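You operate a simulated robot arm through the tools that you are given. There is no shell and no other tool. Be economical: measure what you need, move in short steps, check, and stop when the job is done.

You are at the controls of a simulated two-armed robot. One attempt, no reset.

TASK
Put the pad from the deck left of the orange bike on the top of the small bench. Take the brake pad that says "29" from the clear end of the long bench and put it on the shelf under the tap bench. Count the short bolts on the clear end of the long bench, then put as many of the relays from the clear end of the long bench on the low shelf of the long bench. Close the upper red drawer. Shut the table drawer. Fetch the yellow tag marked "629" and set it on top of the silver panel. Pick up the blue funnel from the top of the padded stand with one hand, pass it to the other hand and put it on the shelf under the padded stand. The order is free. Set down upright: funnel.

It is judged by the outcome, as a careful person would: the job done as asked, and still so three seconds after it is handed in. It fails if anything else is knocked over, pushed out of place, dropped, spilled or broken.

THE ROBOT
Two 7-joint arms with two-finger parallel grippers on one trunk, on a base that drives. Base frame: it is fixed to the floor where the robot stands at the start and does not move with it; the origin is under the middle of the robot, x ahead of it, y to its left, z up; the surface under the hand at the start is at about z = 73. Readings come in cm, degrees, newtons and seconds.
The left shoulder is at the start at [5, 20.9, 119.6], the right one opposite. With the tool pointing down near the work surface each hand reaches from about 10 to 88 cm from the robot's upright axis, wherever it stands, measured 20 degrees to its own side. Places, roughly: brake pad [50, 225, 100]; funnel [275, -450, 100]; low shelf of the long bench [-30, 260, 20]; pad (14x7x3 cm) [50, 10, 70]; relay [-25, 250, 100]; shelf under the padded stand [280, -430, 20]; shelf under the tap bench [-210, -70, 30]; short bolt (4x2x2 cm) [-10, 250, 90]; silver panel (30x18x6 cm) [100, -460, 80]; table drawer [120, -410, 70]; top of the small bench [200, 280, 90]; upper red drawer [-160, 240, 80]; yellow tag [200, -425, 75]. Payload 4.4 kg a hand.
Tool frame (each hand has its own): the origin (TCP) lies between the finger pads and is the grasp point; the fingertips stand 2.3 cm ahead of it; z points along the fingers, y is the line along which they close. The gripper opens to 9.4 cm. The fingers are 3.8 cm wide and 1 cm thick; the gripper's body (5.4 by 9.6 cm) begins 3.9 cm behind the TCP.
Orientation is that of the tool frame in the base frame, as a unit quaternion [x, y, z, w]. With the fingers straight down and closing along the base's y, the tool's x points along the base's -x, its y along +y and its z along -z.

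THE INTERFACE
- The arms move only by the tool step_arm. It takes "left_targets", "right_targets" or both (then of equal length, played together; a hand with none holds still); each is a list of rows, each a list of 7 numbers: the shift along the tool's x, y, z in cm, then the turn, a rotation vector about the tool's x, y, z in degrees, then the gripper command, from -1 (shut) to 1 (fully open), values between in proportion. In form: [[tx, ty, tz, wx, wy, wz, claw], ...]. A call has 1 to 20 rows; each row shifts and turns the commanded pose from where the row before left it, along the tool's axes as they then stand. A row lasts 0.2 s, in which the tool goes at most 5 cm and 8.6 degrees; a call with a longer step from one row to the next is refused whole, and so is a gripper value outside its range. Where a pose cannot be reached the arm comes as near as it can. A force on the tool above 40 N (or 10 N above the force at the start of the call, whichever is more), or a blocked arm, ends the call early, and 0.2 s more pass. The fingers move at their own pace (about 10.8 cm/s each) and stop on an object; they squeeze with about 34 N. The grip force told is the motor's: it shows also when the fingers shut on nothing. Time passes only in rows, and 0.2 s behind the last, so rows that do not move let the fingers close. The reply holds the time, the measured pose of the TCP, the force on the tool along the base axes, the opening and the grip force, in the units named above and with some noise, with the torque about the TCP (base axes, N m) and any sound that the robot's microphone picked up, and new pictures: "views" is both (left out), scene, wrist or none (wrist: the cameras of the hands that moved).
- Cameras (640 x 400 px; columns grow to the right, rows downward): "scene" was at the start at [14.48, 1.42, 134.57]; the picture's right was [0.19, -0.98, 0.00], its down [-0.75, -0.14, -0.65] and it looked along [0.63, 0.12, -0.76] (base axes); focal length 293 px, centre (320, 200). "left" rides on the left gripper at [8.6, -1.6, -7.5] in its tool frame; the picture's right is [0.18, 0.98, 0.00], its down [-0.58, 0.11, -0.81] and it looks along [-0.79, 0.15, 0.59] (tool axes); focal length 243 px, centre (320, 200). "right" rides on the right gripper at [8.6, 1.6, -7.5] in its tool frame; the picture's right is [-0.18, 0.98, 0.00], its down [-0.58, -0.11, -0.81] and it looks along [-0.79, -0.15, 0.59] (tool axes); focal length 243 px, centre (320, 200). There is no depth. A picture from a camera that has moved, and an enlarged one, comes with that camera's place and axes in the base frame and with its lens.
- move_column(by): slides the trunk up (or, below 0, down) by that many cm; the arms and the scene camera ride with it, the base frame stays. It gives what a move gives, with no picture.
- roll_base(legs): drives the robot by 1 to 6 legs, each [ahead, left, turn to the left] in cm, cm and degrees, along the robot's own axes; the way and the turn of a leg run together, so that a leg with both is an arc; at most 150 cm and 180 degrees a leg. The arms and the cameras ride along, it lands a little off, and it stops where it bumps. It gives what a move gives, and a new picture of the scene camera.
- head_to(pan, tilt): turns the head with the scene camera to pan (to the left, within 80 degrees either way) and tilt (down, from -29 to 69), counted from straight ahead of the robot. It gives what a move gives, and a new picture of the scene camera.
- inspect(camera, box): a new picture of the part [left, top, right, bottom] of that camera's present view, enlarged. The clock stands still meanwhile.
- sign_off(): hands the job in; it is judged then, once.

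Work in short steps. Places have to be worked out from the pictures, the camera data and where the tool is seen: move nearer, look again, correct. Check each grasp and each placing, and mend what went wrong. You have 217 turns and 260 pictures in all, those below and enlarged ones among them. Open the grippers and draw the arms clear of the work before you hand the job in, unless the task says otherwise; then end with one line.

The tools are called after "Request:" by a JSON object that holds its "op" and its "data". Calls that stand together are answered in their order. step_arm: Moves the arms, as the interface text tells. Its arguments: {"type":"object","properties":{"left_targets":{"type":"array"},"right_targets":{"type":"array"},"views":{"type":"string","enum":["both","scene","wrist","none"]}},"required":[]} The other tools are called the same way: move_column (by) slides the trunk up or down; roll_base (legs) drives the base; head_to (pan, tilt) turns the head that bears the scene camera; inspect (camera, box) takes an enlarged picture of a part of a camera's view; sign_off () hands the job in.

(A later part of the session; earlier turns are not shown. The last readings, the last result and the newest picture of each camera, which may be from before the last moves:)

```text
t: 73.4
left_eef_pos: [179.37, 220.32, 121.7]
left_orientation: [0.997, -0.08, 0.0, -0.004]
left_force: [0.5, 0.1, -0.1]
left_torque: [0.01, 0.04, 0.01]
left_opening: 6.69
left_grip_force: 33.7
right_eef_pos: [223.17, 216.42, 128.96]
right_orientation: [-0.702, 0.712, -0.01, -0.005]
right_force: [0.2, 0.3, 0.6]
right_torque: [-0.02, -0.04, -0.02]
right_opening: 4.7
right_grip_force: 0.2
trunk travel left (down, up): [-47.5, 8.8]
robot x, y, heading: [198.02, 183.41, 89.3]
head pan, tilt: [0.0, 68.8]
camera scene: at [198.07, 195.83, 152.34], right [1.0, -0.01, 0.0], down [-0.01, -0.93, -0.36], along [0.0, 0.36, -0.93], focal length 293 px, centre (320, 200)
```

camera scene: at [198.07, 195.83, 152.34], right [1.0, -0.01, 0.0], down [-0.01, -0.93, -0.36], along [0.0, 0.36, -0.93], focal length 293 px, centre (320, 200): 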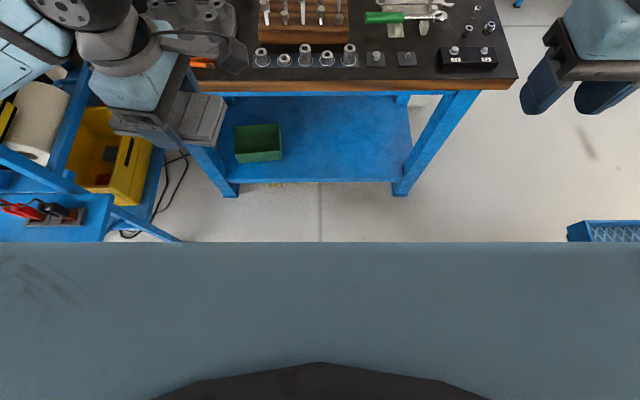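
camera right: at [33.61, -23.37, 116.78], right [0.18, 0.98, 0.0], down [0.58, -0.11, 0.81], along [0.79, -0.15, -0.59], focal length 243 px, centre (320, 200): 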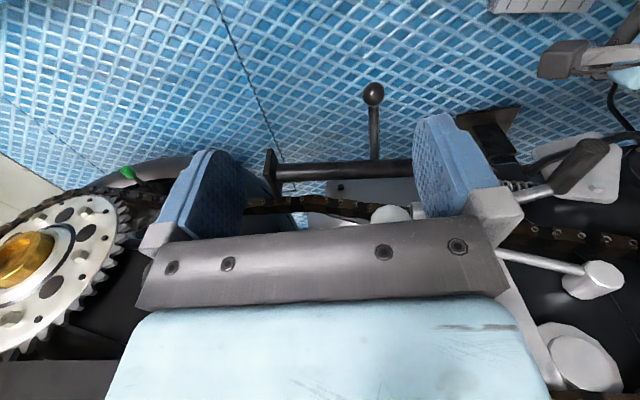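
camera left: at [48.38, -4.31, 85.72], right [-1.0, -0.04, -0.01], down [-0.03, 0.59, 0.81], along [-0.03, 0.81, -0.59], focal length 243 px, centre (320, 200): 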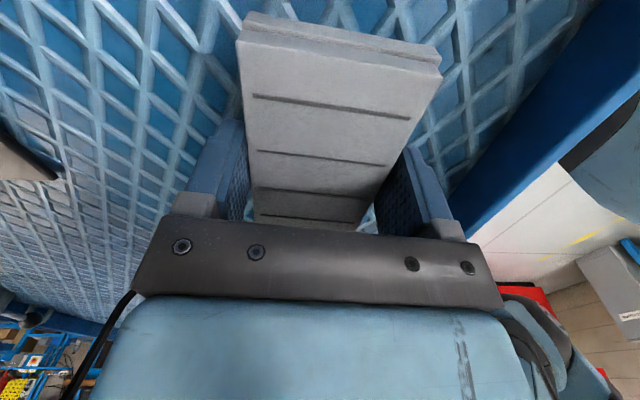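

I check clearance of the elbows on both sides before moving ahead.

Request:
{"op": "head_to", "data": {"pan": 75, "tilt": 45}}

Request:
{"op": "head_to", "data": {"pan": -75, "tilt": 40}}

```text
t: 74.9
left_eef_pos: [179.47, 220.38, 121.6]
left_orientation: [0.997, -0.079, -0.001, -0.003]
left_force: [-0.1, 0.0, -0.6]
left_torque: [-0.03, -0.01, 0.05]
left_opening: 6.69
left_grip_force: 34.0
right_eef_pos: [223.13, 216.38, 129.01]
right_orientation: [-0.702, 0.712, -0.011, -0.006]
right_force: [-0.8, -0.2, -0.2]
right_torque: [-0.04, 0.02, 0.01]
right_opening: 4.67
right_grip_force: 0.1
trunk travel left (down, up): [-47.5, 8.8]
robot x, y, heading: [197.69, 183.49, 89.5]
head pan, tilt: [75.0, 45.0]
camera scene: at [190.19, 192.43, 155.22], right [0.27, 0.96, 0.0], down [0.68, -0.19, -0.71], along [-0.68, 0.19, -0.71], focal length 293 px, centre (320, 200)
```

scene: 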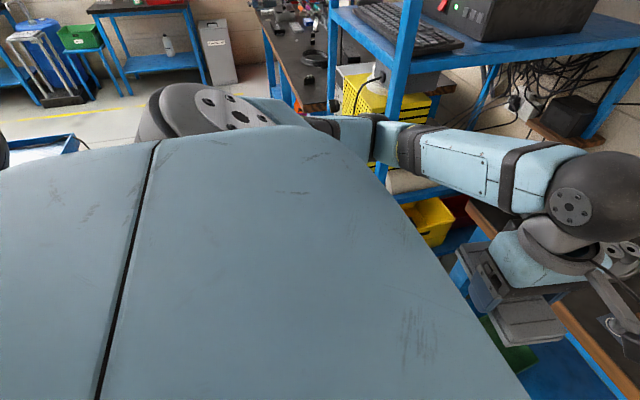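

```text
t: 77.2
left_eef_pos: [179.45, 220.23, 121.69]
left_orientation: [0.997, -0.081, 0.0, -0.004]
left_force: [0.8, 0.0, -1.1]
left_torque: [-0.02, 0.01, -0.01]
left_opening: 6.69
left_grip_force: 33.5
right_eef_pos: [223.21, 216.48, 128.93]
right_orientation: [-0.702, 0.712, -0.011, -0.006]
right_force: [-0.7, -1.2, 0.2]
right_torque: [0.01, 0.02, -0.01]
right_opening: 4.69
right_grip_force: 0.0
trunk travel left (down, up): [-47.5, 8.8]
robot x, y, heading: [197.78, 183.41, 89.1]
head pan, tilt: [-75.0, 40.0]
camera scene: at [206.25, 192.36, 155.95], right [0.25, -0.97, 0.0], down [-0.62, -0.16, -0.77], along [0.74, 0.19, -0.64], focal length 293 px, centre (320, 200)
```

scene: 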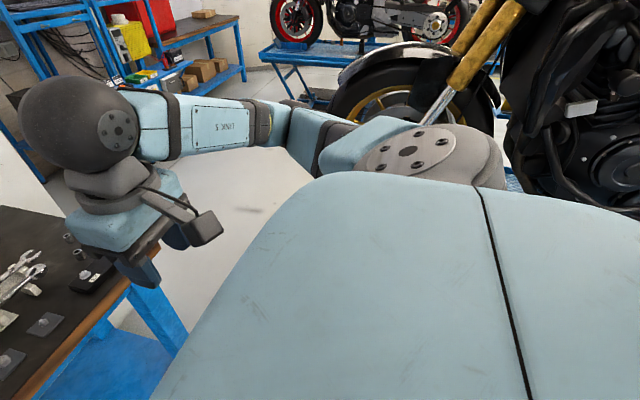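

Both sides have room if I shift slightly right. I drive ahead ~27 cm.

Request:
{"op": "roll_base", "data": {"legs": [[12, -3, 0], [15, -4, 0]]}}

Request:
{"op": "head_to", "data": {"pan": 5, "tilt": 50}}

```text
t: 79.5
left_eef_pos: [186.64, 246.75, 121.73]
left_orientation: [0.997, -0.081, 0.001, -0.003]
left_force: [0.6, -0.1, -0.9]
left_torque: [-0.02, -0.02, 0.0]
left_opening: 6.68
left_grip_force: 33.9
right_eef_pos: [230.44, 242.97, 129.12]
right_orientation: [-0.701, 0.713, -0.01, -0.005]
right_force: [0.1, -0.1, 0.4]
right_torque: [0.01, 0.01, -0.01]
right_opening: 4.71
right_grip_force: 0.0
trunk travel left (down, up): [-47.5, 8.8]
robot x, y, heading: [205.03, 210.33, 89.2]
head pan, tilt: [-75.0, 40.0]
camera scene: at [213.46, 218.89, 155.97], right [0.25, -0.97, 0.0], down [-0.62, -0.16, -0.77], along [0.74, 0.19, -0.64], focal length 293 px, centre (320, 200)
```

scene: 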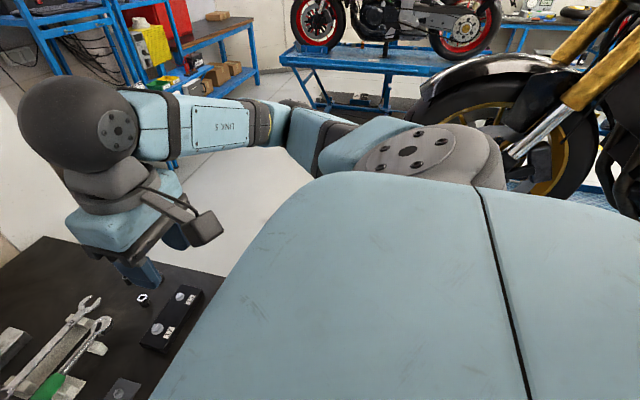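

```text
t: 81.0
left_eef_pos: [186.75, 247.04, 121.61]
left_orientation: [0.997, -0.081, 0.001, -0.004]
left_force: [-0.3, 0.4, 0.2]
left_torque: [0.0, 0.0, -0.01]
left_opening: 6.69
left_grip_force: 34.0
right_eef_pos: [230.37, 243.24, 128.95]
right_orientation: [-0.702, 0.712, -0.01, -0.006]
right_force: [0.2, 0.3, 1.9]
right_torque: [0.0, -0.04, 0.0]
right_opening: 4.7
right_grip_force: 0.1
trunk travel left (down, up): [-47.5, 8.8]
robot x, y, heading: [204.98, 210.29, 89.4]
head pan, tilt: [5.0, 50.0]
camera scene: at [204.7, 224.61, 154.53], right [1.0, 0.07, 0.0], down [0.06, -0.76, -0.64], along [-0.05, 0.64, -0.77], focal length 293 px, centre (320, 200)
```

scene: 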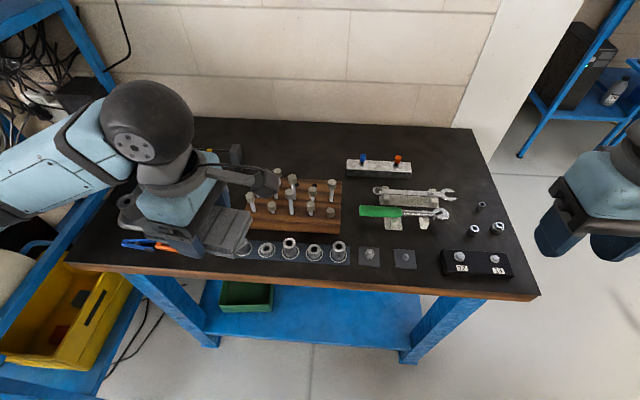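

Free spot behind the block is confirmed around [192, 299]. I extend the left hand there at height z ≈ 113, above the posts.

Request:
{"op": "step_arm", "data": {"left_targets": [[-0.25, -4.3, 0, 0, 0, 0, -1], [-0.25, -4.3, 0, 0, 0, 0, -1], [-0.25, -4.3, 1, 0, 0, 0, -1], [-0.25, -4.3, 1, 0, 0, 0, -1], [-0.25, -4.3, 1, 0, 0, 0, -1], [-0.25, -4.3, 1, 0, 0, 0, -1], [-0.25, -4.3, 1, 0, 0, 0, -1], [-0.25, -4.3, 1, 0, 0, 0, -1], [-0.25, -4.3, 1, 0, 0, 0, -1], [-0.25, -4.3, 1, 0, 0, 0, -1], [-0.25, -4.3, 0, 0, 0, 0, -1], [-0.25, -4, 0, 0, 0, 0, -1], [0, 0, 0, 0, 0, -8, -1], [0, 0, 0, 0, 0, 0, -1]], "views": "both"}}

```text
t: 84.0
left_eef_pos: [191.66, 295.89, 114.08]
left_orientation: [1.0, -0.011, 0.001, -0.004]
left_force: [1.1, -0.5, -0.2]
left_torque: [0.04, -0.01, 0.01]
left_opening: 6.69
left_grip_force: 33.7
left hand out of reach, approached as far as the arm can: row 12
right_eef_pos: [230.5, 243.13, 128.86]
right_orientation: [-0.702, 0.712, -0.011, -0.006]
right_force: [-0.2, 0.0, 0.0]
right_torque: [0.01, 0.02, 0.0]
right_opening: 4.69
right_grip_force: 0.1
trunk travel left (down, up): [-47.5, 8.8]
robot x, y, heading: [205.03, 210.21, 89.3]
head pan, tilt: [5.0, 50.0]
camera scene: at [204.78, 224.62, 154.53], right [1.0, 0.08, 0.0], down [0.06, -0.76, -0.64], along [-0.05, 0.64, -0.77], focal length 293 px, centre (320, 200)
camera left: at [200.24, 297.18, 121.56], right [0.16, -0.99, -0.01], down [-0.58, -0.1, 0.81], along [-0.8, -0.13, -0.59], focal length 243 px, centre (320, 200)
```

scene: 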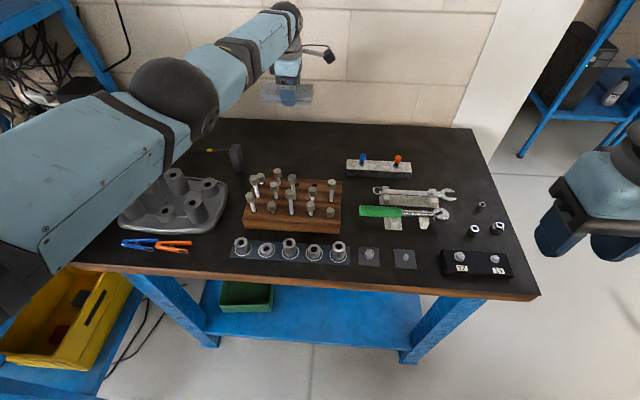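
left: 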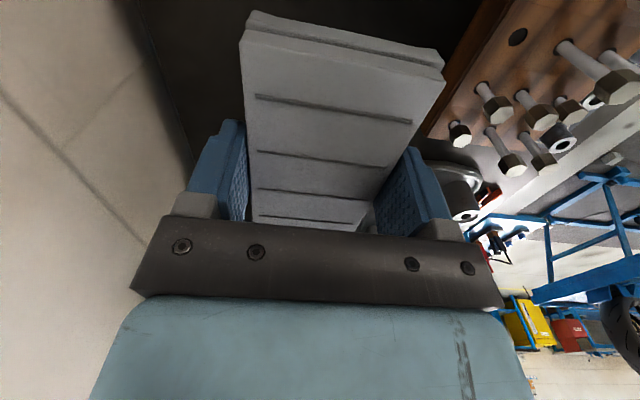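

The pad is over the free spot. I lower the trunk by 17 cm, watching the wrist view.

Request:
{"op": "move_column", "data": {"by": -17}}

Request:
{"op": "step_arm", "data": {"left_targets": [[0, 0, 0, 0, 0, 0, -1]], "views": "both"}}

```text
t: 85.9
left_eef_pos: [191.41, 295.78, 97.03]
left_orientation: [1.0, -0.012, 0.001, -0.003]
left_force: [-0.3, -0.2, -0.9]
left_torque: [-0.03, 0.03, 0.01]
left_opening: 6.69
left_grip_force: 33.9
right_eef_pos: [230.38, 243.02, 112.01]
right_orientation: [-0.701, 0.713, -0.01, -0.006]
right_force: [0.4, 0.2, -0.2]
right_torque: [-0.03, 0.0, 0.01]
right_opening: 4.68
right_grip_force: 0.1
trunk travel left (down, up): [-30.5, 25.8]
robot x, y, heading: [205.05, 210.62, 89.1]
head pan, tilt: [5.0, 50.0]
```

```text
t: 86.3
left_eef_pos: [191.37, 295.87, 97.09]
left_orientation: [1.0, -0.012, 0.001, -0.002]
left_force: [0.1, 0.3, -0.6]
left_torque: [-0.01, 0.0, -0.02]
left_opening: 6.69
left_grip_force: 34.3
right_eef_pos: [230.54, 243.15, 112.01]
right_orientation: [-0.701, 0.713, -0.011, -0.005]
right_force: [-0.3, 0.2, -1.0]
right_torque: [0.04, -0.01, 0.0]
right_opening: 4.71
right_grip_force: 0.1
trunk travel left (down, up): [-30.5, 25.8]
robot x, y, heading: [204.9, 210.33, 89.3]
head pan, tilt: [5.0, 50.0]
camera scene: at [204.7, 224.62, 137.53], right [1.0, 0.08, 0.0], down [0.06, -0.76, -0.64], along [-0.05, 0.64, -0.77], focal length 293 px, centre (320, 200)
camera left: at [200.14, 297.17, 104.54], right [0.16, -0.99, -0.01], down [-0.59, -0.1, 0.8], along [-0.79, -0.13, -0.59], focal length 243 px, centre (320, 200)
```

scene: 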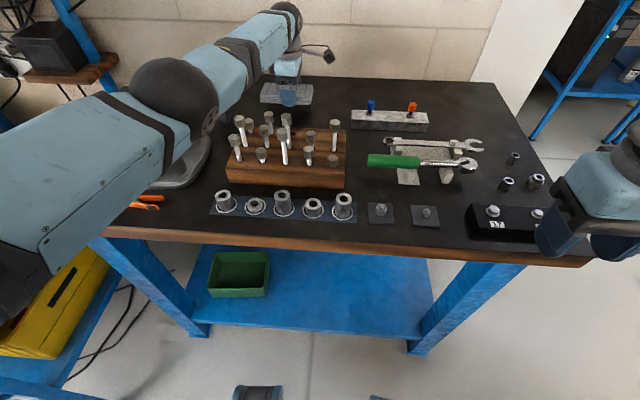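
left: 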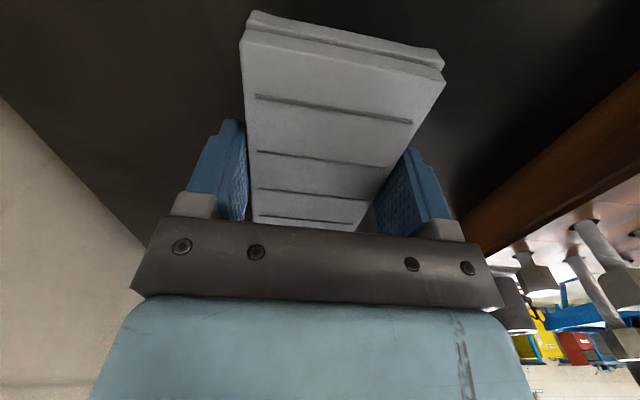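

Clear of everything. I lower with the arm in small steps to find contact.

Request:
{"op": "step_arm", "data": {"left_targets": [[0, 0, 2, 0, 0, 0, -1], [0, 0, 1, 0, 0, 0, -1], [0, 0, 0.5, 0, 0, 0, -1], [0, 0, 0.5, 0, 0, 0, -1], [0, 0, 0, 0, 0, 0, -1]], "views": "none"}}

```text
t: 87.4
left_eef_pos: [191.25, 295.38, 94.45]
left_orientation: [1.0, -0.012, 0.001, -0.012]
left_force: [-1.3, -11.5, 16.3]
left_torque: [-0.97, 0.07, 0.03]
left_opening: 6.69
left_grip_force: 33.9
left hand out of reach, approached as far as the arm can: row 1
right_eef_pos: [230.36, 242.68, 111.96]
right_orientation: [-0.702, 0.712, -0.01, -0.004]
right_force: [-0.4, 0.5, 0.4]
right_torque: [-0.03, -0.02, 0.01]
right_opening: 4.7
right_grip_force: 0.1
trunk travel left (down, up): [-30.5, 25.8]
robot x, y, heading: [205.04, 210.12, 89.4]
head pan, tilt: [5.0, 50.0]
stopped in row 5 (left hand): the force on the tool passed its limit at 45 N (the readings are from after the stop); the commanded pose is now the measured one
```

Contact at z ≈ 94.4 (bench top ≈ 92). I open, and rise straight up.

Request:
{"op": "step_arm", "data": {"left_targets": [[0, 0, 0, 0, 0, 0, -0.3], [0, 0, 0, 0, 0, 0, 1], [0, 0, 0, 0, 0, 0, 1], [0, 0, 0, 0, 0, 0, 1], [0, 0, -2, 0, 0, 0, 1], [0, 0, -2, 0, 0, 0, 1], [0, 0, 0, 0, 0, 0, 1]], "views": "wrist"}}

Request:
{"op": "move_column", "data": {"by": 17}}

```text
t: 88.2
left_eef_pos: [191.21, 295.82, 94.38]
left_orientation: [1.0, -0.012, 0.001, -0.014]
left_force: [-0.2, -0.3, 7.4]
left_torque: [-0.4, 0.1, 0.04]
left_opening: 9.39
left_grip_force: 0.0
right_eef_pos: [230.33, 243.04, 111.95]
right_orientation: [-0.701, 0.713, -0.01, -0.005]
right_force: [-0.1, 0.5, 0.5]
right_torque: [0.03, 0.02, 0.01]
right_opening: 4.69
right_grip_force: 0.1
trunk travel left (down, up): [-30.5, 25.8]
robot x, y, heading: [205.11, 210.14, 89.1]
head pan, tilt: [5.0, 50.0]
stopped in row 4 (left hand): the force on the tool passed its limit at 42 N (the readings are from after the stop); the commanded pose is now the measured one
camera left: at [199.94, 296.99, 101.99], right [0.16, -0.99, -0.03], down [-0.59, -0.12, 0.8], along [-0.79, -0.11, -0.6], focal length 243 px, centre (320, 200)
```

left: 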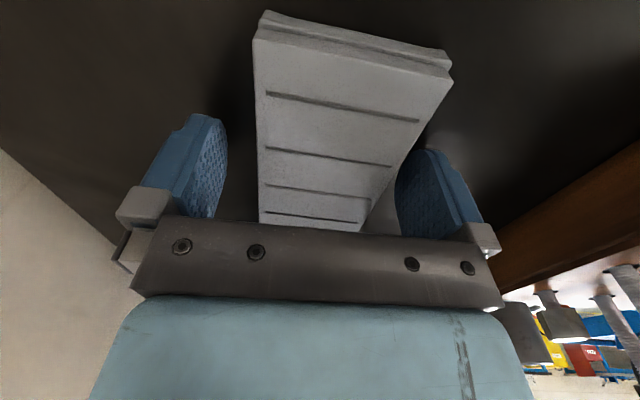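

```text
t: 90.1
left_eef_pos: [191.29, 295.97, 111.27]
left_orientation: [1.0, -0.013, 0.001, -0.013]
left_force: [0.3, -0.1, -0.2]
left_torque: [0.01, -0.01, 0.0]
left_opening: 9.4
left_grip_force: 0.1
right_eef_pos: [230.5, 243.25, 129.03]
right_orientation: [-0.701, 0.713, -0.011, -0.006]
right_force: [0.0, -0.1, 0.0]
right_torque: [-0.01, 0.03, -0.01]
right_opening: 4.71
right_grip_force: 0.1
trunk travel left (down, up): [-47.5, 8.8]
robot x, y, heading: [205.31, 210.4, 89.3]
head pan, tilt: [5.0, 50.0]
```

Released. I retract the left hand at height and check the pad.

Request:
{"op": "step_arm", "data": {"left_targets": [[0, 1, -3, 0, 0, 0, 1], [0, 4.3, -2, 0, 0, 0, 1], [0, 4.3, -1, 0, 0, 0, 1], [0, 4.3, -1, 0, 0, 0, 1], [0, 4.3, -1, 0, 0, 0, 1], [0, 4.3, 0, 0, 0, 0, 1], [0, 4.3, 0, 0, 0, 0, 1], [0, 4.3, 0, 0, 0, 0, 0], [0, 4.3, 0, 0, 0, 0, 0], [0, 4.3, 0, 0, 0, 0, 0], [0, 4.3, 0, 0, 0, 0, 0], [0, 4.3, 0, 0, 0, 0, 0], [0, 0, 0, 0, 0, 0, 0]], "views": "scene"}}

```text
t: 92.9
left_eef_pos: [189.54, 248.11, 117.43]
left_orientation: [1.0, -0.014, 0.002, -0.013]
left_force: [0.2, 0.4, -0.5]
left_torque: [-0.06, 0.0, 0.01]
left_opening: 4.7
left_grip_force: 0.1
left hand out of reach, approached as far as the arm can: row 12
right_eef_pos: [230.49, 243.25, 128.92]
right_orientation: [-0.701, 0.713, -0.01, -0.006]
right_force: [0.2, 0.0, 0.3]
right_torque: [0.0, 0.01, 0.0]
right_opening: 4.72
right_grip_force: 0.0
trunk travel left (down, up): [-47.5, 8.8]
robot x, y, heading: [205.06, 210.46, 89.5]
head pan, tilt: [5.0, 50.0]
camera scene: at [204.72, 224.75, 154.52], right [1.0, 0.08, 0.0], down [0.06, -0.76, -0.64], along [-0.05, 0.64, -0.77], focal length 293 px, centre (320, 200)
```

scene: 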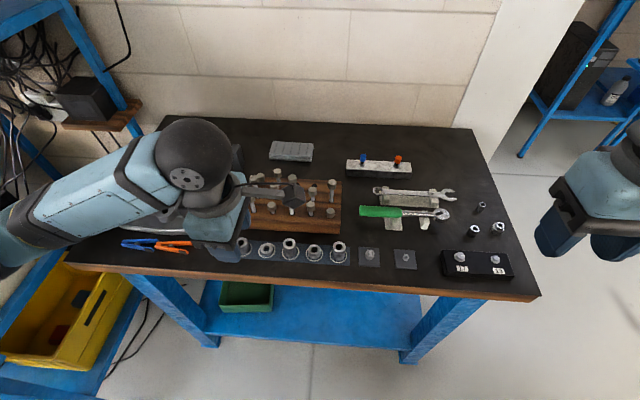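

The pad sits on the small bench. Now I go back along the same way to the long bench's clear end.

Request:
{"op": "roll_base", "data": {"legs": [[-27, 6, 0], [-29, 4, 0], [0, 87, 0], [0, 88, 0]]}}

Request:
{"op": "head_to", "data": {"pan": -10, "tilt": 40}}

```text
t: 111.7
left_eef_pos: [5.82, 194.74, 117.43]
left_orientation: [1.0, -0.019, 0.003, -0.014]
left_force: [1.3, -0.6, -0.3]
left_torque: [-0.02, 0.0, 0.03]
left_opening: 4.68
left_grip_force: 0.0
right_eef_pos: [46.67, 189.4, 128.95]
right_orientation: [-0.697, 0.716, -0.011, -0.006]
right_force: [0.5, 0.5, -0.7]
right_torque: [0.02, -0.01, 0.03]
right_opening: 4.71
right_grip_force: 0.0
trunk travel left (down, up): [-47.5, 8.8]
robot x, y, heading: [20.63, 157.06, 88.6]
head pan, tilt: [5.0, 50.0]
camera scene: at [20.66, 171.22, 154.53], right [1.0, 0.06, 0.0], down [0.05, -0.76, -0.64], along [-0.04, 0.64, -0.77], focal length 293 px, centre (320, 200)
```

scene: 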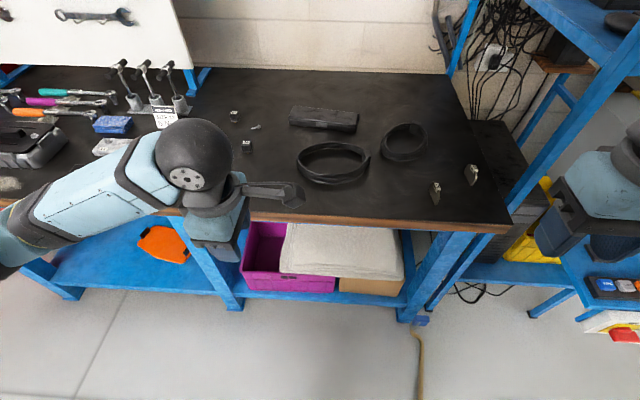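

```text
t: 112.4
left_eef_pos: [5.81, 194.77, 117.37]
left_orientation: [1.0, -0.019, 0.002, -0.014]
left_force: [0.3, -0.2, -0.4]
left_torque: [-0.01, 0.02, 0.03]
left_opening: 4.71
left_grip_force: 0.2
right_eef_pos: [46.58, 189.54, 128.97]
right_orientation: [-0.697, 0.716, -0.011, -0.006]
right_force: [0.0, 0.3, 0.7]
right_torque: [0.04, -0.05, 0.04]
right_opening: 4.71
right_grip_force: 0.0
trunk travel left (down, up): [-47.5, 8.8]
robot x, y, heading: [20.86, 156.89, 88.7]
head pan, tilt: [-10.0, 40.0]
camera scene: at [22.8, 171.87, 155.94], right [0.98, -0.19, 0.0], down [-0.13, -0.63, -0.77], along [0.15, 0.75, -0.64], focal length 293 px, centre (320, 200)
```

scene: 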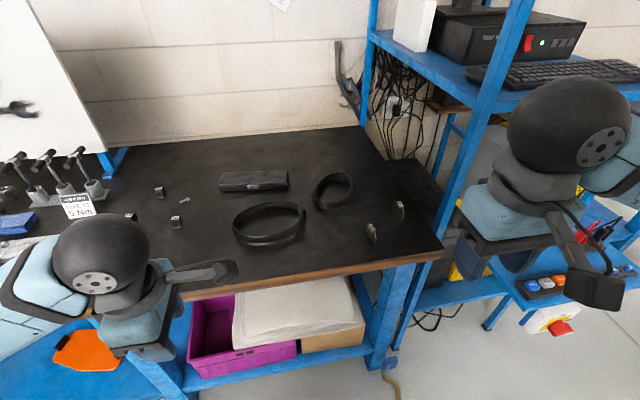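

Two brake pads stand near the bench's right corner. I zoom in to read them, and to count the bolts.

Request:
{"op": "inspect", "data": {"camera": "scene", "box": [350, 190, 430, 250]}}

Request:
{"op": "inspect", "data": {"camera": "scene", "box": [100, 130, 420, 270]}}

```text
6.67 times, centred on (390, 220) of scene
camera zoom: at [22.8, 171.87, 155.94], right [0.98, -0.19, 0.0], down [-0.13, -0.63, -0.77], along [0.15, 0.75, -0.64], focal length 1952 px, centre (-147, 67)
```

zoom: 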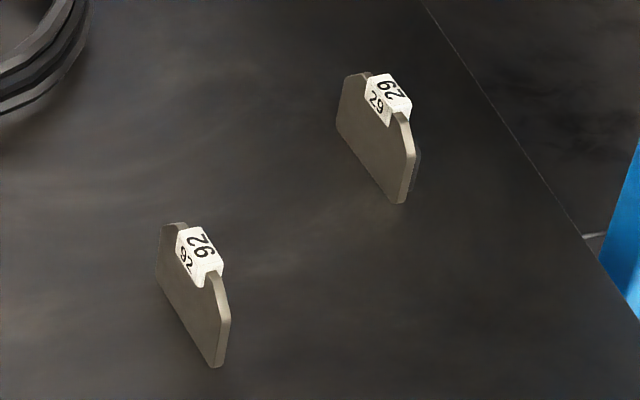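

```text
2.00 times, centred on (260, 200) of scene
camera zoom: at [22.8, 171.87, 155.94], right [0.98, -0.19, 0.0], down [-0.13, -0.63, -0.77], along [0.15, 0.75, -0.64], focal length 586 px, centre (440, 200)
```

zoom: 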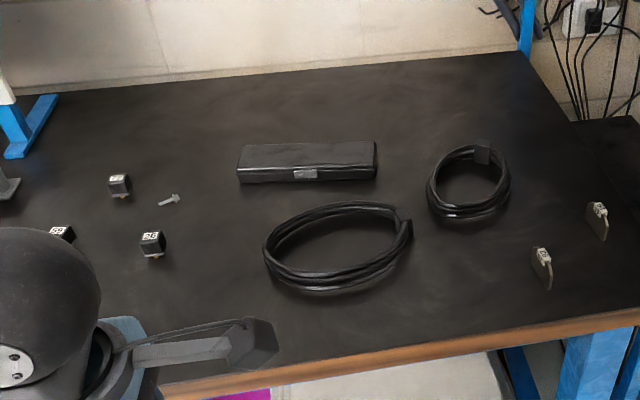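

Request:
{"op": "inspect", "data": {"camera": "scene", "box": [390, 195, 406, 210]}}

Request:
{"op": "inspect", "data": {"camera": "scene", "box": [366, 215, 382, 230]}}

```text
16.00 times, centred on (398, 202) of scene
camera zoom: at [22.8, 171.87, 155.94], right [0.98, -0.19, 0.0], down [-0.13, -0.63, -0.77], along [0.15, 0.75, -0.64], focal length 4685 px, centre (-928, 160)
```

zoom: 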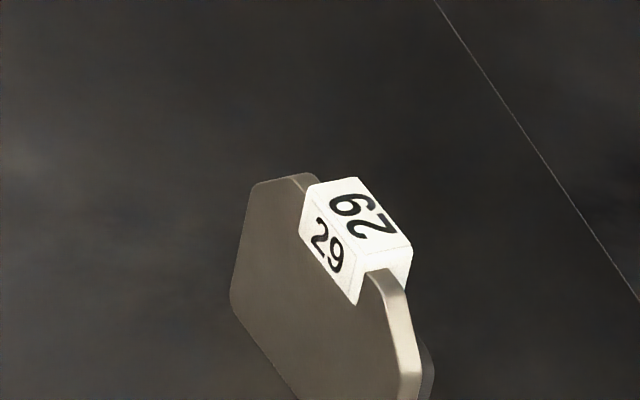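

```text
16.00 times, centred on (374, 222) of scene
camera zoom: at [22.8, 171.87, 155.94], right [0.98, -0.19, 0.0], down [-0.13, -0.63, -0.77], along [0.15, 0.75, -0.64], focal length 4685 px, centre (-544, -160)
```

zoom: 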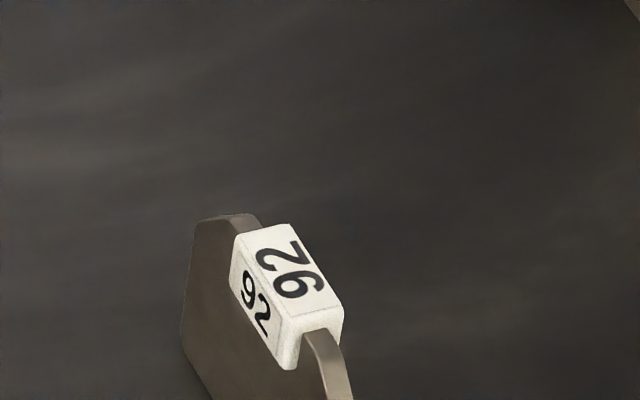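

The far pad is "29", standing at about [61, 235]; the near is "92". I move a bit closer and lower the trunk some.

Request:
{"op": "roll_base", "data": {"legs": [[15, -12, 0]]}}

Request:
{"op": "move_column", "data": {"by": -12}}

Request:
{"op": "head_to", "data": {"pan": -25, "tilt": 50}}

```text
t: 114.1
left_eef_pos: [18.14, 209.23, 117.38]
left_orientation: [1.0, -0.019, 0.003, -0.014]
left_force: [-0.6, 0.3, 0.2]
left_torque: [-0.02, 0.0, -0.01]
left_opening: 4.7
left_grip_force: 0.1
right_eef_pos: [58.84, 204.09, 128.96]
right_orientation: [-0.698, 0.716, -0.01, -0.005]
right_force: [0.2, 0.4, -0.4]
right_torque: [0.02, 0.0, 0.0]
right_opening: 4.71
right_grip_force: 0.1
trunk travel left (down, up): [-47.5, 8.8]
robot x, y, heading: [33.11, 171.37, 88.8]
head pan, tilt: [-10.0, 40.0]
camera scene: at [35.04, 186.52, 155.96], right [0.98, -0.2, 0.0], down [-0.13, -0.63, -0.77], along [0.15, 0.75, -0.64], focal length 293 px, centre (320, 200)
```

scene: 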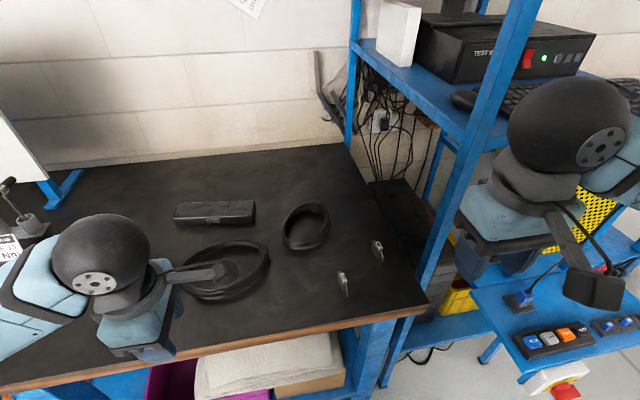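

```text
t: 115.6
left_eef_pos: [18.06, 209.32, 105.4]
left_orientation: [1.0, -0.019, 0.002, -0.013]
left_force: [-0.4, 0.2, -0.5]
left_torque: [-0.02, 0.02, 0.0]
left_opening: 4.68
left_grip_force: 0.1
right_eef_pos: [58.84, 204.08, 116.83]
right_orientation: [-0.698, 0.716, -0.01, -0.005]
right_force: [-0.2, 0.3, -0.5]
right_torque: [0.01, -0.01, -0.03]
right_opening: 4.7
right_grip_force: 0.1
trunk travel left (down, up): [-35.5, 20.8]
robot x, y, heading: [32.83, 171.31, 88.7]
head pan, tilt: [-10.0, 40.0]
```

```text
t: 116.4
left_eef_pos: [18.01, 209.36, 105.37]
left_orientation: [1.0, -0.019, 0.003, -0.014]
left_force: [-1.2, 0.6, -0.5]
left_torque: [-0.02, -0.01, 0.02]
left_opening: 4.71
left_grip_force: 0.0
right_eef_pos: [58.8, 204.01, 116.91]
right_orientation: [-0.697, 0.717, -0.01, -0.006]
right_force: [0.4, 0.6, -0.1]
right_torque: [0.0, 0.01, 0.01]
right_opening: 4.68
right_grip_force: 0.1
trunk travel left (down, up): [-35.5, 20.8]
robot x, y, heading: [33.09, 171.05, 88.9]
head pan, tilt: [-25.0, 50.0]
camera scene: at [36.82, 185.13, 142.53], right [0.9, -0.44, 0.0], down [-0.34, -0.69, -0.64], along [0.28, 0.58, -0.77], focal length 293 px, centre (320, 200)
```

scene: 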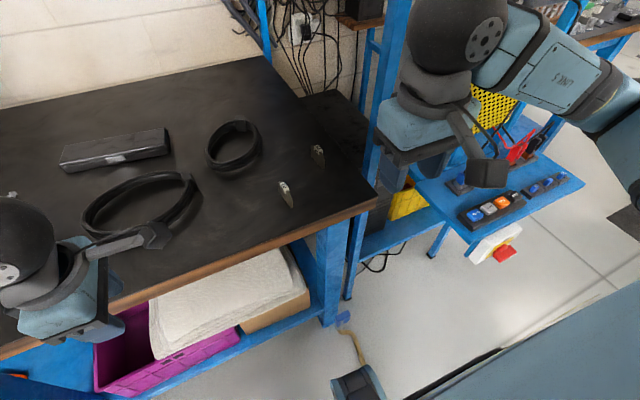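

Right forearm would come close to the rack post, so I use the left hand for pad 29, crossing over at height and turning it to close across the pad.

Request:
{"op": "step_arm", "data": {"left_targets": [[3.79, -2.47, -0.5, 0, 0, 0, 0], [3.79, -2.47, -0.5, 0, 0, 0, 0], [3.79, -2.47, -0.5, 0, 0, 0, 0], [3.79, -2.47, -0.5, 0, 0, 0, 0], [3.79, -2.47, -0.5, 0, 0, 0, 0], [3.79, -2.47, -0.5, 0, 0, 0, 0], [3.79, -2.47, -0.5, 0, 0, 0, 0], [3.79, -2.47, -0.5, 0, 0, 0, 0], [3.79, -2.47, -0.5, 0, 0, 0, 0], [3.79, -2.47, -0.5, 0, 0, 0, 0], [3.79, -2.47, -0.5, 0, 0, 0, 0], [0, 0, 0, 0, 0, 8.55, 0], [0, 0, 0, 0, 0, 8.55, 0], [0, 0, 0, 0, 0, 8.55, 0], [0, 0, 0, 0, 0, 8.55, 0], [0, 0, 0, 0, 0, 8.55, 0], [0, 0, 0, 0, 0, 8.55, 0], [0, 0, 0, 0, 0, 8.55, 0], [0, 0, 0, 0, 0, 8.55, 0], [0, 0, 0, 0, 0, 8.55, 0]], "views": "both"}}

```text
t: 120.6
left_eef_pos: [58.47, 234.08, 111.29]
left_orientation: [0.77, -0.638, -0.007, -0.013]
left_force: [-0.3, 0.7, 0.0]
left_torque: [0.01, 0.02, -0.04]
left_opening: 4.69
left_grip_force: 0.0
left hand out of reach, approached as far as the arm can: row 1, 11
right_eef_pos: [58.7, 204.24, 116.92]
right_orientation: [-0.697, 0.717, -0.01, -0.006]
right_force: [0.3, -0.7, 0.2]
right_torque: [0.0, 0.01, 0.01]
right_opening: 4.72
right_grip_force: 0.0
trunk travel left (down, up): [-35.5, 20.8]
robot x, y, heading: [33.04, 171.91, 88.6]
head pan, tilt: [-25.0, 50.0]
camera scene: at [36.82, 185.12, 142.53], right [0.9, -0.44, 0.0], down [-0.34, -0.69, -0.64], along [0.28, 0.58, -0.77], focal length 293 px, centre (320, 200)
camera left: at [61.59, 225.59, 118.51], right [-0.93, -0.36, -0.01], down [-0.22, 0.53, 0.82], along [-0.29, 0.77, -0.57], focal length 243 px, centre (320, 200)
```

scene: 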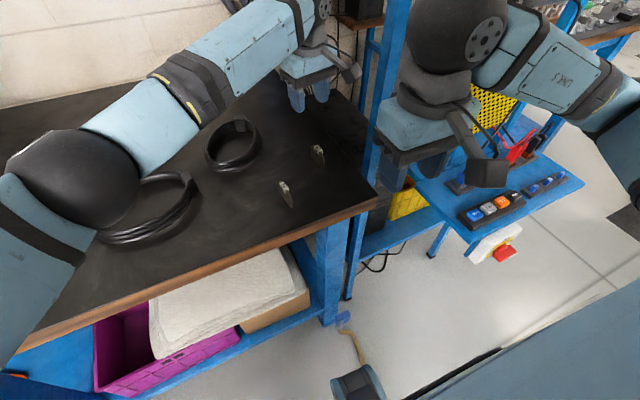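
left: 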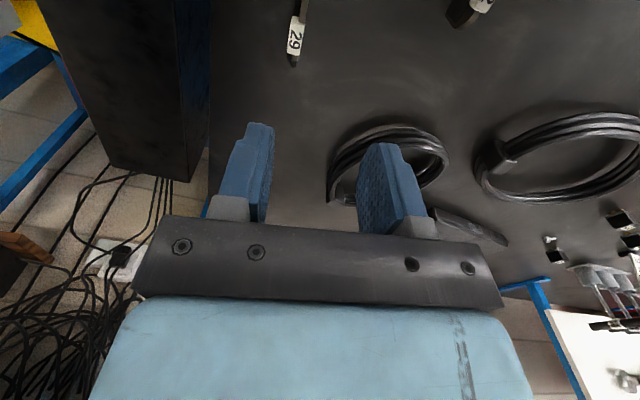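

The pad is at about [60.5, 235] in the wrist view too. I align, descend to z ≈ 101 and recheck.

Request:
{"op": "step_arm", "data": {"left_targets": [[-0.7, -2.2, 0, 0, 0, 3.7, 0], [0, 0, 4, 0, 0, 0, 0], [0, 0, 4, 0, 0, 0, 0], [0, 0, 2.3, 0, 0, 0, 0], [0, 0, 0, 0, 0, 0, 0]], "views": "both"}}

```text
t: 121.8
left_eef_pos: [57.86, 235.63, 100.83]
left_orientation: [0.749, -0.662, -0.008, -0.012]
left_force: [-0.3, 0.3, 0.3]
left_torque: [-0.04, 0.01, 0.0]
left_opening: 4.68
left_grip_force: 0.0
left hand out of reach, approached as far as the arm can: row 1, 3, 4
right_eef_pos: [58.94, 204.06, 116.86]
right_orientation: [-0.698, 0.716, -0.01, -0.006]
right_force: [0.4, -0.3, 0.2]
right_torque: [-0.01, -0.01, -0.02]
right_opening: 4.7
right_grip_force: 0.1
trunk travel left (down, up): [-35.5, 20.8]
robot x, y, heading: [32.83, 171.44, 88.7]
head pan, tilt: [-25.0, 50.0]
camera scene: at [36.84, 185.08, 142.54], right [0.9, -0.44, 0.0], down [-0.34, -0.69, -0.64], along [0.28, 0.58, -0.77], focal length 293 px, centre (320, 200)
camera left: at [60.48, 226.92, 108.03], right [-0.95, -0.3, -0.01], down [-0.18, 0.54, 0.82], along [-0.24, 0.78, -0.57], focal length 243 px, centre (320, 200)
```

scene: 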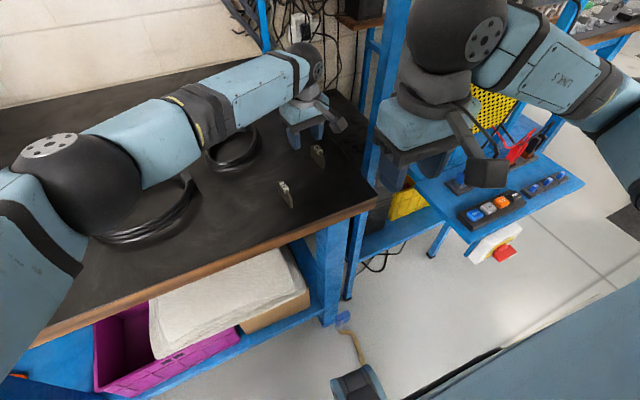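
left: 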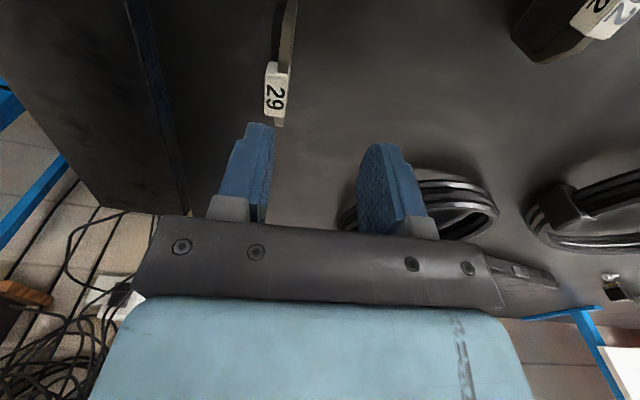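

The left arm is at its reach limit; I draw the hand back left/up by 9 cm and shift the base right by 9 cm.

Request:
{"op": "step_arm", "data": {"left_targets": [[0, 1, -4.5, 0, 0, 0, 0], [0, 4, -1, 0, 0, 0, 0], [0, 4, 0, 0, 0, 0, 0], [0, 0, 0, 0, 0, 0, 0]], "views": "none"}}

Request:
{"op": "roll_base", "data": {"legs": [[0, -10, 0]]}}

```text
t: 122.8
left_eef_pos: [49.01, 234.38, 106.19]
left_orientation: [0.75, -0.661, -0.007, -0.012]
left_force: [0.6, -0.5, -0.6]
left_torque: [0.02, 0.02, 0.0]
left_opening: 4.69
left_grip_force: 0.0
right_eef_pos: [58.89, 204.11, 116.87]
right_orientation: [-0.698, 0.716, -0.01, -0.006]
right_force: [-0.9, 0.5, -0.2]
right_torque: [-0.02, 0.02, 0.02]
right_opening: 4.68
right_grip_force: 0.1
trunk travel left (down, up): [-35.5, 20.8]
robot x, y, heading: [32.99, 171.54, 88.8]
head pan, tilt: [-25.0, 50.0]
```

```text
t: 124.3
left_eef_pos: [58.97, 234.03, 106.17]
left_orientation: [0.749, -0.663, -0.006, -0.012]
left_force: [0.0, 1.0, 0.0]
left_torque: [0.0, 0.01, 0.04]
left_opening: 4.7
left_grip_force: 0.1
right_eef_pos: [68.9, 203.86, 116.95]
right_orientation: [-0.697, 0.717, -0.01, -0.006]
right_force: [0.0, -0.2, -0.2]
right_torque: [0.01, 0.02, 0.0]
right_opening: 4.7
right_grip_force: 0.1
trunk travel left (down, up): [-35.5, 20.8]
robot x, y, heading: [43.03, 171.25, 88.9]
head pan, tilt: [-25.0, 50.0]
camera scene: at [46.84, 184.89, 142.53], right [0.9, -0.44, 0.0], down [-0.34, -0.69, -0.64], along [0.28, 0.58, -0.77], focal length 293 px, centre (320, 200)
```

scene: 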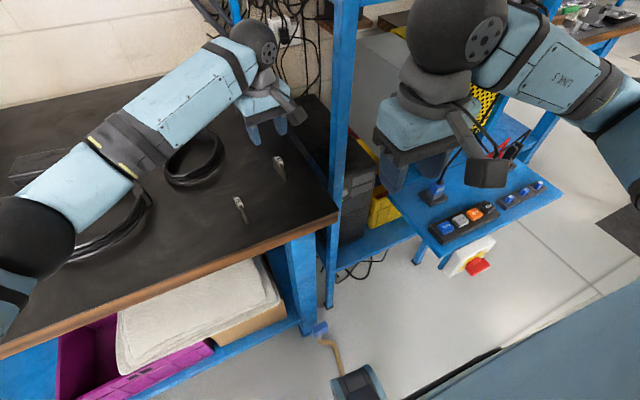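

Request:
{"op": "step_arm", "data": {"left_targets": [[-0.3, -1.65, 0, 0, 0, 0, 0], [0, 0, 4, 0, 0, 0, 0], [0, 0, 2.5, 0, 0, 0, 0], [0, 0, 0, 0, 0, 0, 0]], "views": "wrist"}}

```text
t: 125.3
left_eef_pos: [60.55, 234.74, 99.75]
left_orientation: [0.749, -0.662, -0.007, -0.012]
left_force: [0.3, 1.1, -0.4]
left_torque: [0.03, -0.04, 0.03]
left_opening: 4.7
left_grip_force: 0.0
right_eef_pos: [68.91, 203.79, 116.82]
right_orientation: [-0.698, 0.716, -0.011, -0.006]
right_force: [-0.2, 0.2, -0.2]
right_torque: [0.02, -0.01, -0.02]
right_opening: 4.7
right_grip_force: 0.1
trunk travel left (down, up): [-35.5, 20.8]
robot x, y, heading: [42.98, 171.38, 88.7]
head pan, tilt: [-25.0, 50.0]
camera left: at [63.21, 226.08, 106.95], right [-0.95, -0.3, -0.01], down [-0.18, 0.54, 0.82], along [-0.24, 0.78, -0.57], focal length 243 px, centre (320, 200)
```

left: 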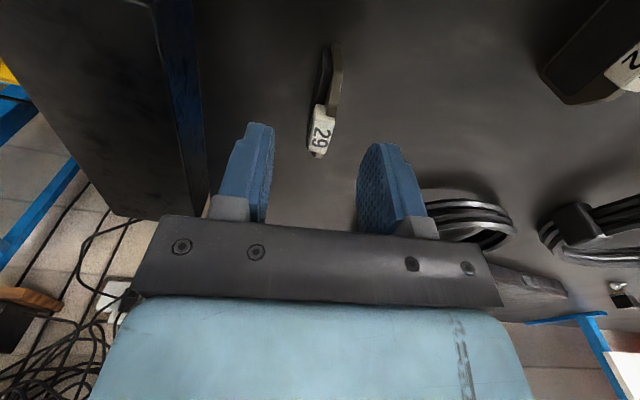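

The pad is centred between the fingers. I descend to z ≈ 95 and close.

Request:
{"op": "step_arm", "data": {"left_targets": [[0.4, -0.2, 0, 0, 0, 4, 0], [0, 0, 3, 0, 0, 0, 0], [0, 0, 1.2, 0, 0, 0, 0], [0, 0, 0, 0, 0, 0, 0], [0, 0, 0, 0, 0, 0, -1], [0, 0, 0, 0, 0, 0, -1], [0, 0, 0, 0, 0, 0, -1]], "views": "wrist"}}

```text
t: 127.0
left_eef_pos: [60.84, 234.45, 95.52]
left_orientation: [0.726, -0.688, -0.006, -0.011]
left_force: [-0.4, 0.9, 0.6]
left_torque: [-0.03, 0.02, -0.03]
left_opening: 1.03
left_grip_force: 33.9
right_eef_pos: [68.87, 203.79, 116.91]
right_orientation: [-0.697, 0.717, -0.01, -0.006]
right_force: [0.5, -0.8, 0.2]
right_torque: [0.0, 0.02, 0.0]
right_opening: 4.7
right_grip_force: 0.1
trunk travel left (down, up): [-35.5, 20.8]
robot x, y, heading: [43.2, 171.28, 88.6]
head pan, tilt: [-25.0, 50.0]
camera left: at [62.9, 225.63, 102.72], right [-0.97, -0.24, -0.01], down [-0.14, 0.55, 0.82], along [-0.19, 0.8, -0.57], focal length 243 px, centre (320, 200)
```

left: 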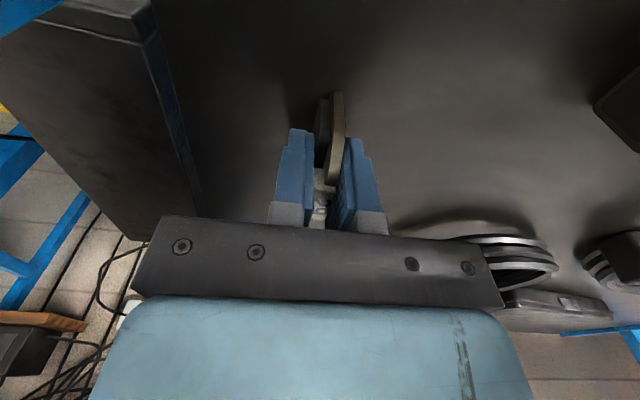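

Gripped. I lift the pad and draw it back toward the body's left.

Request:
{"op": "step_arm", "data": {"left_targets": [[0, 0, -4, 0, 0, 0, -1], [0, 0, -4, 0, 0, 0, -1], [0, 0, -4, 0, 0, 0, -1], [0, 0, -3, 0, 0, 0, -1], [0, 4, -2, 0, 0, 0, -1], [0, 4.5, 0, 0, 0, 0, -1], [2, 4, 0, 0, 0, 0, -1], [2, 4, 0, 0, 0, 0, -1], [3, 3.5, 0, 0, 0, 0, -1], [3, 3.5, 0, 0, 0, 0, -1], [3, 3.5, 0, 0, 0, 0, -1], [3, 3, 0, 0, 0, 0, -1], [3, 3, 0, 0, 0, 0, -1], [0, 0, 0, 0, 0, 0, -1]], "views": "scene"}}

```text
t: 129.9
left_eef_pos: [28.93, 213.23, 111.7]
left_orientation: [0.725, -0.688, -0.008, -0.012]
left_force: [-0.1, 0.7, -2.3]
left_torque: [0.02, 0.02, 0.0]
left_opening: 1.06
left_grip_force: 34.1
right_eef_pos: [68.91, 203.93, 116.97]
right_orientation: [-0.698, 0.716, -0.011, -0.006]
right_force: [-0.1, -0.3, 0.2]
right_torque: [-0.02, 0.0, -0.01]
right_opening: 4.69
right_grip_force: 0.1
trunk travel left (down, up): [-35.5, 20.8]
robot x, y, heading: [43.09, 171.42, 88.6]
head pan, tilt: [-25.0, 50.0]
camera scene: at [46.93, 184.98, 142.52], right [0.9, -0.44, 0.0], down [-0.34, -0.69, -0.64], along [0.28, 0.58, -0.77], focal length 293 px, centre (320, 200)
```

scene: 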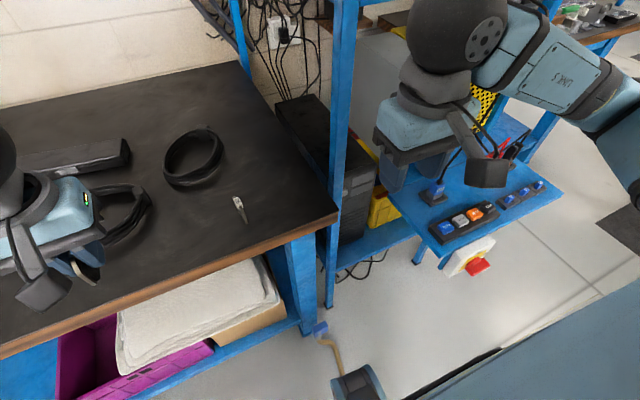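

Now back off, drive left to x ≈ -42 and look at the relays and bolts.

Request:
{"op": "roll_base", "data": {"legs": [[-16, 0, 0], [0, 82, 0]]}}

Request:
{"op": "head_to", "data": {"pan": -20, "tilt": 40}}

```text
t: 138.6
left_eef_pos: [-54.02, 198.95, 111.83]
left_orientation: [0.727, -0.687, -0.007, -0.013]
left_force: [-0.9, 0.0, -1.2]
left_torque: [0.01, 0.07, 0.01]
left_opening: 1.06
left_grip_force: 34.4
right_eef_pos: [-14.01, 189.71, 116.94]
right_orientation: [-0.699, 0.715, -0.01, -0.005]
right_force: [0.3, 0.1, -0.2]
right_torque: [-0.03, -0.01, 0.0]
right_opening: 4.7
right_grip_force: 0.0
trunk travel left (down, up): [-35.5, 20.8]
robot x, y, heading: [-39.36, 156.74, 89.1]
head pan, tilt: [-25.0, 50.0]
camera scene: at [-35.98, 170.65, 142.53], right [0.9, -0.44, 0.0], down [-0.34, -0.69, -0.64], along [0.28, 0.58, -0.77], focal length 293 px, centre (320, 200)
```

scene: 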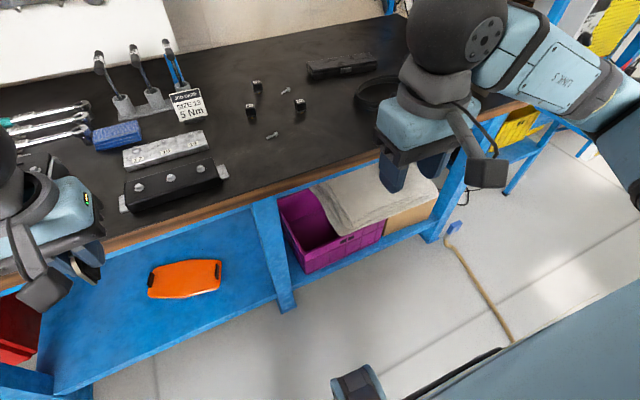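

```text
t: 139.3
left_eef_pos: [-54.01, 198.94, 111.69]
left_orientation: [0.727, -0.686, -0.007, -0.012]
left_force: [0.3, -0.1, -0.9]
left_torque: [0.03, 0.0, 0.05]
left_opening: 1.05
left_grip_force: 33.8
right_eef_pos: [-13.98, 189.61, 117.03]
right_orientation: [-0.699, 0.715, -0.01, -0.006]
right_force: [0.1, -0.2, -0.3]
right_torque: [0.0, 0.01, -0.02]
right_opening: 4.72
right_grip_force: 0.0
trunk travel left (down, up): [-35.5, 20.8]
robot x, y, heading: [-39.65, 157.05, 89.2]
head pan, tilt: [-20.0, 40.0]
camera scene: at [-36.3, 171.67, 143.94], right [0.93, -0.36, 0.0], down [-0.23, -0.6, -0.77], along [0.28, 0.71, -0.64], focal length 293 px, centre (320, 200)
```

scene: 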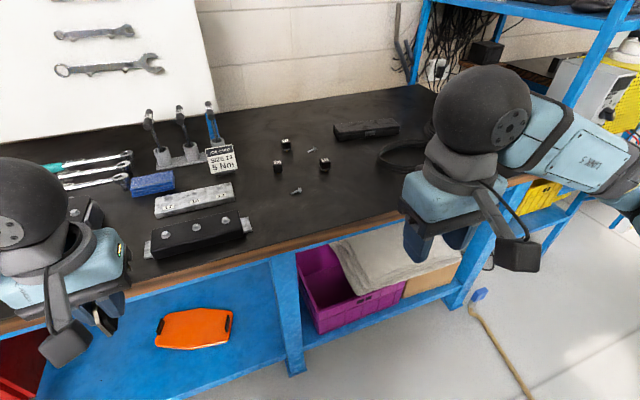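

Request:
{"op": "inspect", "data": {"camera": "scene", "box": [240, 120, 360, 210]}}

Request:
{"op": "inspect", "data": {"camera": "scene", "box": [100, 260, 320, 400]}}

```text
4.44 times, centred on (300, 165) of scene
camera zoom: at [-36.3, 171.67, 143.94], right [0.93, -0.36, 0.0], down [-0.23, -0.6, -0.77], along [0.28, 0.71, -0.64], focal length 1302 px, centre (409, 356)
```

zoom: 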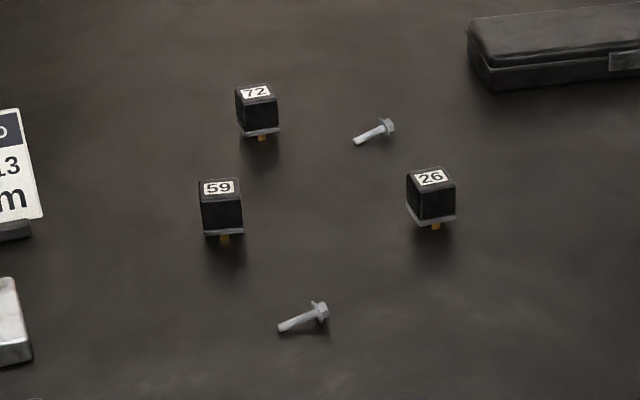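

```text
2.86 times, centred on (210, 330) of scene
camera zoom: at [-36.3, 171.67, 143.94], right [0.93, -0.36, 0.0], down [-0.23, -0.6, -0.77], along [0.28, 0.71, -0.64], focal length 837 px, centre (634, -171)
```

zoom: 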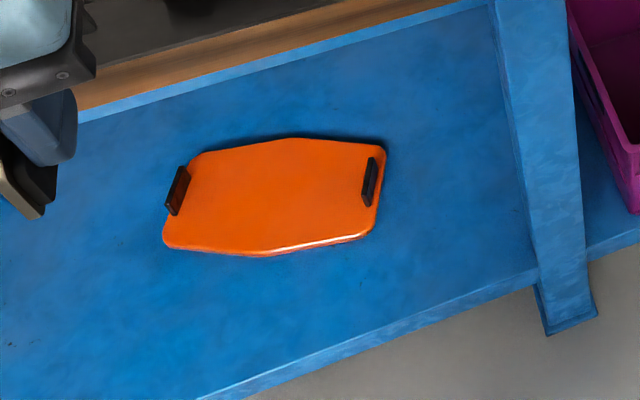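

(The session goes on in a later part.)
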